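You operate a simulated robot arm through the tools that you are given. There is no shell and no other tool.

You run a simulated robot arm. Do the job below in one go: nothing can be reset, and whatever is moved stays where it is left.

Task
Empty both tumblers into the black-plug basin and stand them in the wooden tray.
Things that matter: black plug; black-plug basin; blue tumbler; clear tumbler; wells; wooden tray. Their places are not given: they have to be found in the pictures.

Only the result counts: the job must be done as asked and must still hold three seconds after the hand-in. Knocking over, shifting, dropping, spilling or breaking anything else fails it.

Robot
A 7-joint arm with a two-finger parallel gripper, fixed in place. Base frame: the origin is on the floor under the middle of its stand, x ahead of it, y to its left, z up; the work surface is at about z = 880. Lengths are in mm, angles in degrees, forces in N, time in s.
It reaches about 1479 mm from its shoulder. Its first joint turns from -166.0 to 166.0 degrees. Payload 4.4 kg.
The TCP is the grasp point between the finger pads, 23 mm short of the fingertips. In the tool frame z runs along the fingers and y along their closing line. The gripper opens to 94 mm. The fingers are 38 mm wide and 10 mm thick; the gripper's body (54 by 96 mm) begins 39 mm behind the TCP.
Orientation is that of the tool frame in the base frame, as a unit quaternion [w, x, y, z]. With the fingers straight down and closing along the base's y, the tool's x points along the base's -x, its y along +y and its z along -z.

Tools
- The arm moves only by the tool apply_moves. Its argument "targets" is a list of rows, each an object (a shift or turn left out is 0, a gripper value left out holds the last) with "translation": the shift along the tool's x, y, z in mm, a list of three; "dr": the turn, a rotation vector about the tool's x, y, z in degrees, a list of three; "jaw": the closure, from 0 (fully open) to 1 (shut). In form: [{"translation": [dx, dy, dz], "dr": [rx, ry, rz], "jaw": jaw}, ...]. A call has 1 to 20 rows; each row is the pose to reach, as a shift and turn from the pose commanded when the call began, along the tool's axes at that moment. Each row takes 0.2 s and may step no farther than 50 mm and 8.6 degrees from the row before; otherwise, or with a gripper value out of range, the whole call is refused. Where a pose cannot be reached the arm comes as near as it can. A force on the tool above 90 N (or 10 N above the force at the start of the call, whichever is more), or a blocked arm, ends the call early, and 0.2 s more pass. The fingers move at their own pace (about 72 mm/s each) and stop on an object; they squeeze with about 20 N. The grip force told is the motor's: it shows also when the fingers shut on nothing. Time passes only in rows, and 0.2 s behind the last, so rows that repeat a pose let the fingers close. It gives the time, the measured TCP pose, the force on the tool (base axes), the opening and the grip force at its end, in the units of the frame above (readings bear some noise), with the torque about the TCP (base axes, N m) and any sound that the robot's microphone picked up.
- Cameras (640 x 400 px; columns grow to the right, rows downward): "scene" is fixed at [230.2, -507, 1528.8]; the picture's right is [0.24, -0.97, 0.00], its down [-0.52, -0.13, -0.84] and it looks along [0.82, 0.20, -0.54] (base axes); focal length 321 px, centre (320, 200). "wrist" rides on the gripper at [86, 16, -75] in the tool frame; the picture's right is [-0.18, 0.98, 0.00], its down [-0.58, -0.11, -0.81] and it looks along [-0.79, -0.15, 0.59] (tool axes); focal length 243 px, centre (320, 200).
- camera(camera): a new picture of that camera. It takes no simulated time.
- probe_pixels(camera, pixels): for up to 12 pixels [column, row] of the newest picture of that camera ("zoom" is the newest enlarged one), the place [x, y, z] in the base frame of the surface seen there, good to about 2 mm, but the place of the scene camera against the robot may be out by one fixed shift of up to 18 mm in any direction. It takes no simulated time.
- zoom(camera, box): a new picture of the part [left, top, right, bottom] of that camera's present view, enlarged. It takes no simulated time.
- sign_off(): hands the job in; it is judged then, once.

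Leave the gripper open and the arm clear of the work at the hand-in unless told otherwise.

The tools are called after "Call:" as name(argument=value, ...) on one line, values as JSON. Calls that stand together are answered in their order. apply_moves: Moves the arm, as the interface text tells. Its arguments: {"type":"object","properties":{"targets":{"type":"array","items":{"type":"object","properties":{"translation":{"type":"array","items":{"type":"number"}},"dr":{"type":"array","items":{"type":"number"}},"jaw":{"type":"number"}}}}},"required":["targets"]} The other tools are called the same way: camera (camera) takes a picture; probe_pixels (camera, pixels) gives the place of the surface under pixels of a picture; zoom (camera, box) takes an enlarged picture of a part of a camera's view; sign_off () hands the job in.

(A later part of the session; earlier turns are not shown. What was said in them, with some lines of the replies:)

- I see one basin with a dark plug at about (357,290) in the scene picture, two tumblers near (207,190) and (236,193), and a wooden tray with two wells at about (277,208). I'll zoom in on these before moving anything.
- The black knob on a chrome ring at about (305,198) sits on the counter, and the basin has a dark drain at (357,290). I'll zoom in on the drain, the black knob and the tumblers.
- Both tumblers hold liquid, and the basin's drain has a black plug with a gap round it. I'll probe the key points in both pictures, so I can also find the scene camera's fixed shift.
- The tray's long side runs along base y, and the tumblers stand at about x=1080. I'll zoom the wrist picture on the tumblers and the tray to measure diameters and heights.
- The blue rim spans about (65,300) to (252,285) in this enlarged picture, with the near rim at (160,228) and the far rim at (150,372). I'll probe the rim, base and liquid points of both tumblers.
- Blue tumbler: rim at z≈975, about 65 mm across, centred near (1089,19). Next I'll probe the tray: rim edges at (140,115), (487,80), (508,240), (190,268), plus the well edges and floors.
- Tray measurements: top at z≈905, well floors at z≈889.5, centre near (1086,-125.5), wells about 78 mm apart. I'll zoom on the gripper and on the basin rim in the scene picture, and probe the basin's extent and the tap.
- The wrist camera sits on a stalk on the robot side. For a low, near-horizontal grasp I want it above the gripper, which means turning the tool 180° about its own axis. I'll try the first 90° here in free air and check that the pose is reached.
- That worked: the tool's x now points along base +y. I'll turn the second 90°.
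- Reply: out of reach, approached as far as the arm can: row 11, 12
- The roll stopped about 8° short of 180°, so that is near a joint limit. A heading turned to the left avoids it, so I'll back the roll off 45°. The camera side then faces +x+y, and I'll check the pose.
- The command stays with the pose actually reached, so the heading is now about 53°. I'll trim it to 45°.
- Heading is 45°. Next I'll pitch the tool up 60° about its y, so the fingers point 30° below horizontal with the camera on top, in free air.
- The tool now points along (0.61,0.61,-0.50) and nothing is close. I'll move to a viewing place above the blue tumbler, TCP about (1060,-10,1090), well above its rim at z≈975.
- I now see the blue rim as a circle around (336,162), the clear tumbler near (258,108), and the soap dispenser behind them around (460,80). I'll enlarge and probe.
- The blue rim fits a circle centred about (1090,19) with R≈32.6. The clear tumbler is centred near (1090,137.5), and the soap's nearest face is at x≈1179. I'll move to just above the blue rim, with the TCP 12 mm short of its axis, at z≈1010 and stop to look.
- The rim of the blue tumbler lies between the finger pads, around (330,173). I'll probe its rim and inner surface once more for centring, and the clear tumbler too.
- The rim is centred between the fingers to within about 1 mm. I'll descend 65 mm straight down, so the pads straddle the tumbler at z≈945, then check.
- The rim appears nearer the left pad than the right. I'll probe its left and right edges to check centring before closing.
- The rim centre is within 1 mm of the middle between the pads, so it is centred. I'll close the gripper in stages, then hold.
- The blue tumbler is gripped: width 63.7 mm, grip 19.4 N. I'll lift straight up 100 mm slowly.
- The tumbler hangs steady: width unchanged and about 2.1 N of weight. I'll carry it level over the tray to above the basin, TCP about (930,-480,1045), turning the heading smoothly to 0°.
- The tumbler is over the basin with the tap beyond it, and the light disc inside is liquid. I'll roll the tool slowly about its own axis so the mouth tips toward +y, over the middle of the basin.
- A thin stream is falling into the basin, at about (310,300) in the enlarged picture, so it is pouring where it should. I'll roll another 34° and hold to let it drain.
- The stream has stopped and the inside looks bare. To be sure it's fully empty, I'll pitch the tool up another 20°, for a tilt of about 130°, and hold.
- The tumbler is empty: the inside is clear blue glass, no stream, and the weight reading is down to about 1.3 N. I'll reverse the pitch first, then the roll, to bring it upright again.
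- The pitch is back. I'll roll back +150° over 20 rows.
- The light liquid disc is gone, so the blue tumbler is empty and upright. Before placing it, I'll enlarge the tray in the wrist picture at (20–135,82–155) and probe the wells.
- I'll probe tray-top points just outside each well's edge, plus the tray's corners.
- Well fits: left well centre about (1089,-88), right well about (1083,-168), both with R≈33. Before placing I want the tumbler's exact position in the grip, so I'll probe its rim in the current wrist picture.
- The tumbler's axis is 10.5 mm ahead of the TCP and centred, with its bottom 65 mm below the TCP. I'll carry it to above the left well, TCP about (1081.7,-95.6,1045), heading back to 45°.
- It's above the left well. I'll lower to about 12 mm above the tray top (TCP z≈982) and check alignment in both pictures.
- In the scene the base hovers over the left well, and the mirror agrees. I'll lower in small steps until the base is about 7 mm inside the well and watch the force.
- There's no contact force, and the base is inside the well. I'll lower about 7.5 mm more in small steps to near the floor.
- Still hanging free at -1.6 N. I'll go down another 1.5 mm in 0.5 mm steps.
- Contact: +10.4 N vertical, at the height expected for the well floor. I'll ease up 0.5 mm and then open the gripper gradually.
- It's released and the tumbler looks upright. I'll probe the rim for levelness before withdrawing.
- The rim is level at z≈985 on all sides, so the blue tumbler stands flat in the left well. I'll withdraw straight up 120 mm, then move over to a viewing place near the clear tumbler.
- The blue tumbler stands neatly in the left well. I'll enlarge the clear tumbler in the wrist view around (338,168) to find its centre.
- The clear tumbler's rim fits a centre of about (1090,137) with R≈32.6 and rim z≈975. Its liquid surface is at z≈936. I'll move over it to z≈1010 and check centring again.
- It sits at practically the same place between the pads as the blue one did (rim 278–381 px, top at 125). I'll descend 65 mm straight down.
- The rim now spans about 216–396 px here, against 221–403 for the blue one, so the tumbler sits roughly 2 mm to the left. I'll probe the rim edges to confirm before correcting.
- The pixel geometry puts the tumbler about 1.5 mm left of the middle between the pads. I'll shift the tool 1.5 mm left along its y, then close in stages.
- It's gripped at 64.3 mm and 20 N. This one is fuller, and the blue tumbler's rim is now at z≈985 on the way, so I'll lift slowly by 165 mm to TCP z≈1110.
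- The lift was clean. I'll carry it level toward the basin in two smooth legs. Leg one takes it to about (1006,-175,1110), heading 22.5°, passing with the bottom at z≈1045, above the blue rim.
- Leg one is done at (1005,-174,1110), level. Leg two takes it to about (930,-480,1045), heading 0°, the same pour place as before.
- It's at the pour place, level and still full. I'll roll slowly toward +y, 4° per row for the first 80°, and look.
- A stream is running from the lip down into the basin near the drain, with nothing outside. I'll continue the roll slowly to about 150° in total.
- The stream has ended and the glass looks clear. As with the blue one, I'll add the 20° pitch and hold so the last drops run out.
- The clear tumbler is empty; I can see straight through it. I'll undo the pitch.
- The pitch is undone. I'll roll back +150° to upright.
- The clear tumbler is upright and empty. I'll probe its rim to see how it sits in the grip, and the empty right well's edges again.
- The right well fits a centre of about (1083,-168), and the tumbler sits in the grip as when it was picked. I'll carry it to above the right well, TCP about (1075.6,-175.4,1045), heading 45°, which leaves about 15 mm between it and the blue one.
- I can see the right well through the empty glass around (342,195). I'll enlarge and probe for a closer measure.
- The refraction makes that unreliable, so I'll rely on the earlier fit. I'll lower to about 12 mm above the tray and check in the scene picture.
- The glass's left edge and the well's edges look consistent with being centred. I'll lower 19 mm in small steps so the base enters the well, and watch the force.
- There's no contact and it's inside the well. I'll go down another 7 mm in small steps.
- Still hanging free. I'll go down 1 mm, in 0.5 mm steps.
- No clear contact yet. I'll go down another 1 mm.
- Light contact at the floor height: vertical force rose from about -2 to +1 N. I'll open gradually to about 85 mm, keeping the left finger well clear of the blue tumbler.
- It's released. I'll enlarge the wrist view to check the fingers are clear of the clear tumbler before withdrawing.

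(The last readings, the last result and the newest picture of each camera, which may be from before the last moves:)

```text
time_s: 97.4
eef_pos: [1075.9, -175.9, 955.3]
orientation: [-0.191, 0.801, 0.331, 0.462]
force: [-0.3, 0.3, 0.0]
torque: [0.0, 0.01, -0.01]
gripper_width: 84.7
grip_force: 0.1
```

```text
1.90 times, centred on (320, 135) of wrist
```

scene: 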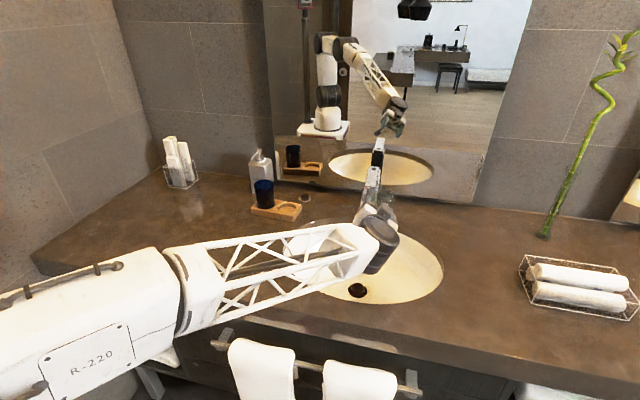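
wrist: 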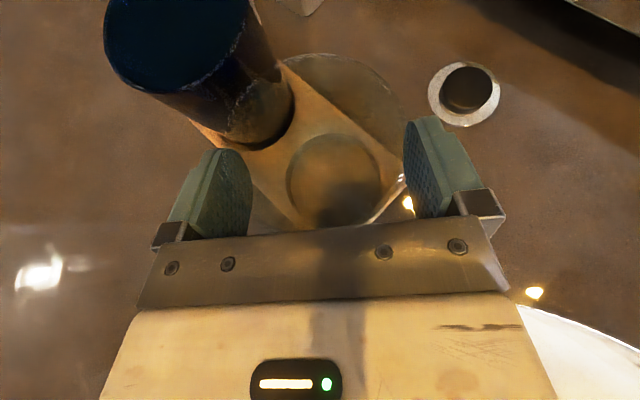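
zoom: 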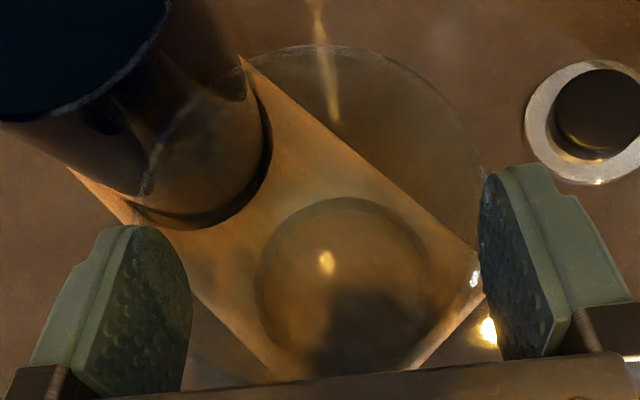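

The fingers are clear, with about 8 mm on the nearer side. I'll withdraw straight up by 130 mm.

Call:
apply_moves(targets=[{"translation": [2.6, 0, -1.5], "jaw": 0.1}, {"translation": [7.8, 0, -4.5]}, {"translation": [15.6, 0, -9]}, {"translation": [26, 0, -15]}, {"translation": [39, 0, -22.5]}, {"translation": [52, 0, -30]}, {"translation": [65, 0, -37.5]}, {"translation": [78, 0, -45]}, {"translation": [91, 0, -52.5]}, {"translation": [104, 0, -60]}, {"translation": [112.6, 0, -65]}, {"translation": [112.6, 0, -65]}])

Call:
camera(camera="wrist")

Call:
zoom(camera="scene", box=[220, 150, 340, 225])

```text
time_s: 100.0
eef_pos: [1075.7, -176.5, 1085.4]
orientation: [-0.19, 0.801, 0.33, 0.462]
force: [-0.2, -0.6, 0.0]
torque: [-0.02, 0.03, -0.01]
gripper_width: 84.8
grip_force: 0.0
```

```text
taken
```

wrist: 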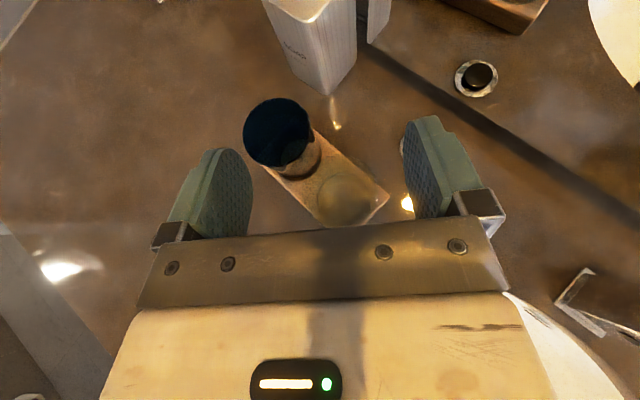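

```text
5.33 times, centred on (280, 188) of scene
```

zoom: 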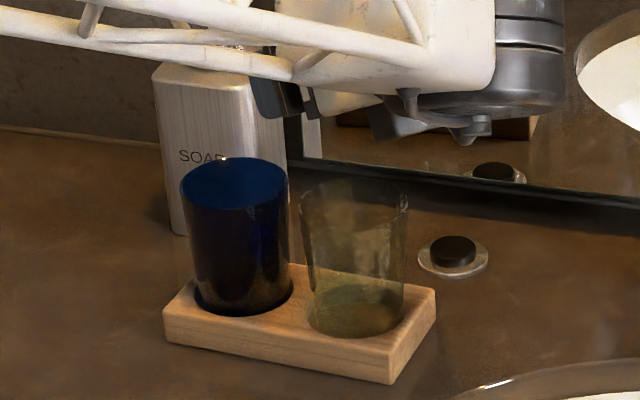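

Both tumblers stand upright in the wells. I'll open the gripper fully and retract up and back toward the robot, to about (880,-50,1240).

Call:
apply_moves(targets=[{"translation": [9.1, -18.9, -10], "jaw": 0.1}, {"translation": [18.3, -37.7, -20.1]}, {"translation": [27.4, -56.6, -30.1]}, {"translation": [36.5, -75.4, -40.1], "jaw": 0.0}, {"translation": [45.6, -94.3, -50.2]}, {"translation": [54.8, -113.2, -60.2]}, {"translation": [63.9, -132, -70.2]}, {"translation": [73, -150.9, -80.3]}, {"translation": [82.1, -169.7, -90.3]}, {"translation": [91.3, -188.6, -100.3]}, {"translation": [100.4, -207.4, -110.4]}, {"translation": [109.5, -226.3, -120.4]}, {"translation": [109.5, -226.3, -120.4]}])

Call:
camera(camera="scene")

Call:
zoom(camera="scene", box=[150, 130, 330, 242])

Call:
zoom(camera="scene", box=[250, 170, 470, 320])

Call:
camera(camera="wrist")

```text
time_s: 102.8
eef_pos: [880.1, -50.3, 1239.0]
orientation: [-0.19, 0.801, 0.33, 0.463]
force: [0.3, 0.0, 0.3]
torque: [-0.04, 0.01, -0.01]
gripper_width: 94.1
grip_force: 0.0
```

```text
taken
```

scene: 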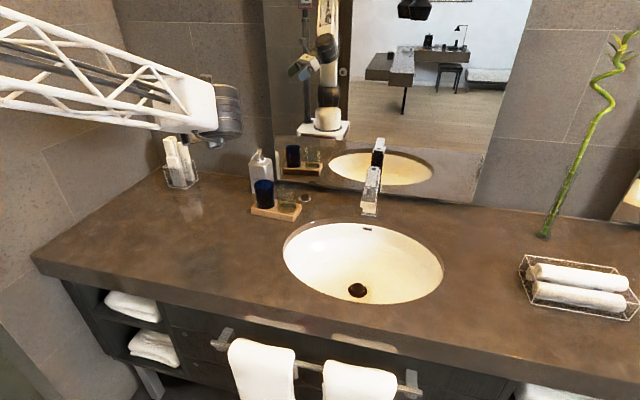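

```text
3.56 times, centred on (240, 186) of scene
```

zoom: 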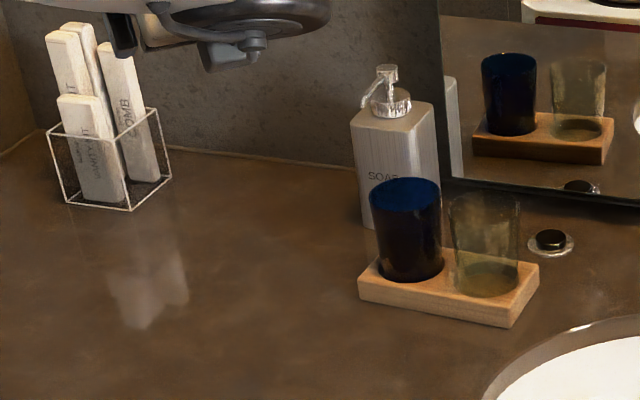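

```text
2.67 times, centred on (360, 245) of scene
```

zoom: 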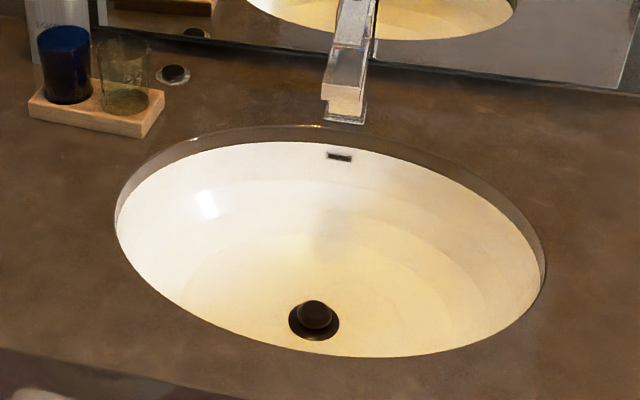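

```text
taken
```

wrist: 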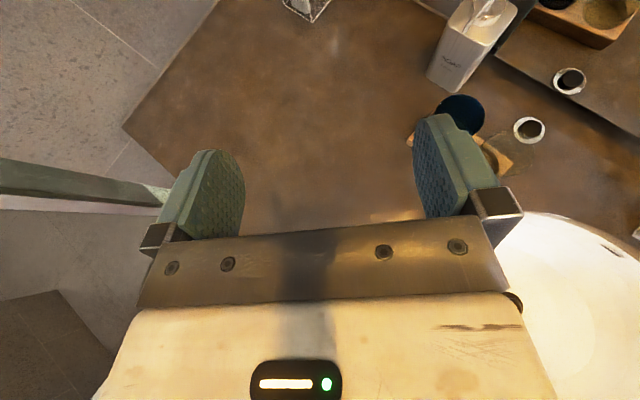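

The final check is good. Both tumblers are empty and upright in the tray's wells, and the tray, soap and holder sit at the same pixels as at the start. There are no drops on the counter, the basin is drained, and the open gripper is clear. I'll hand in.

Call:
sign_off()

```text
The job is handed in.
```

Both tumblers are emptied into the black-plug basin and standing upright in the wooden tray, the blue one in the left well and the clear one in the right. I've handed the job in; it returned no verdict beyond confirming receipt.

In the last pictures both glasses were clear of liquid and there was nothing spilled on the counter. The tray, soap bottle and other items looked to be where they started. The gripper was left open with the arm pulled back toward the robot.
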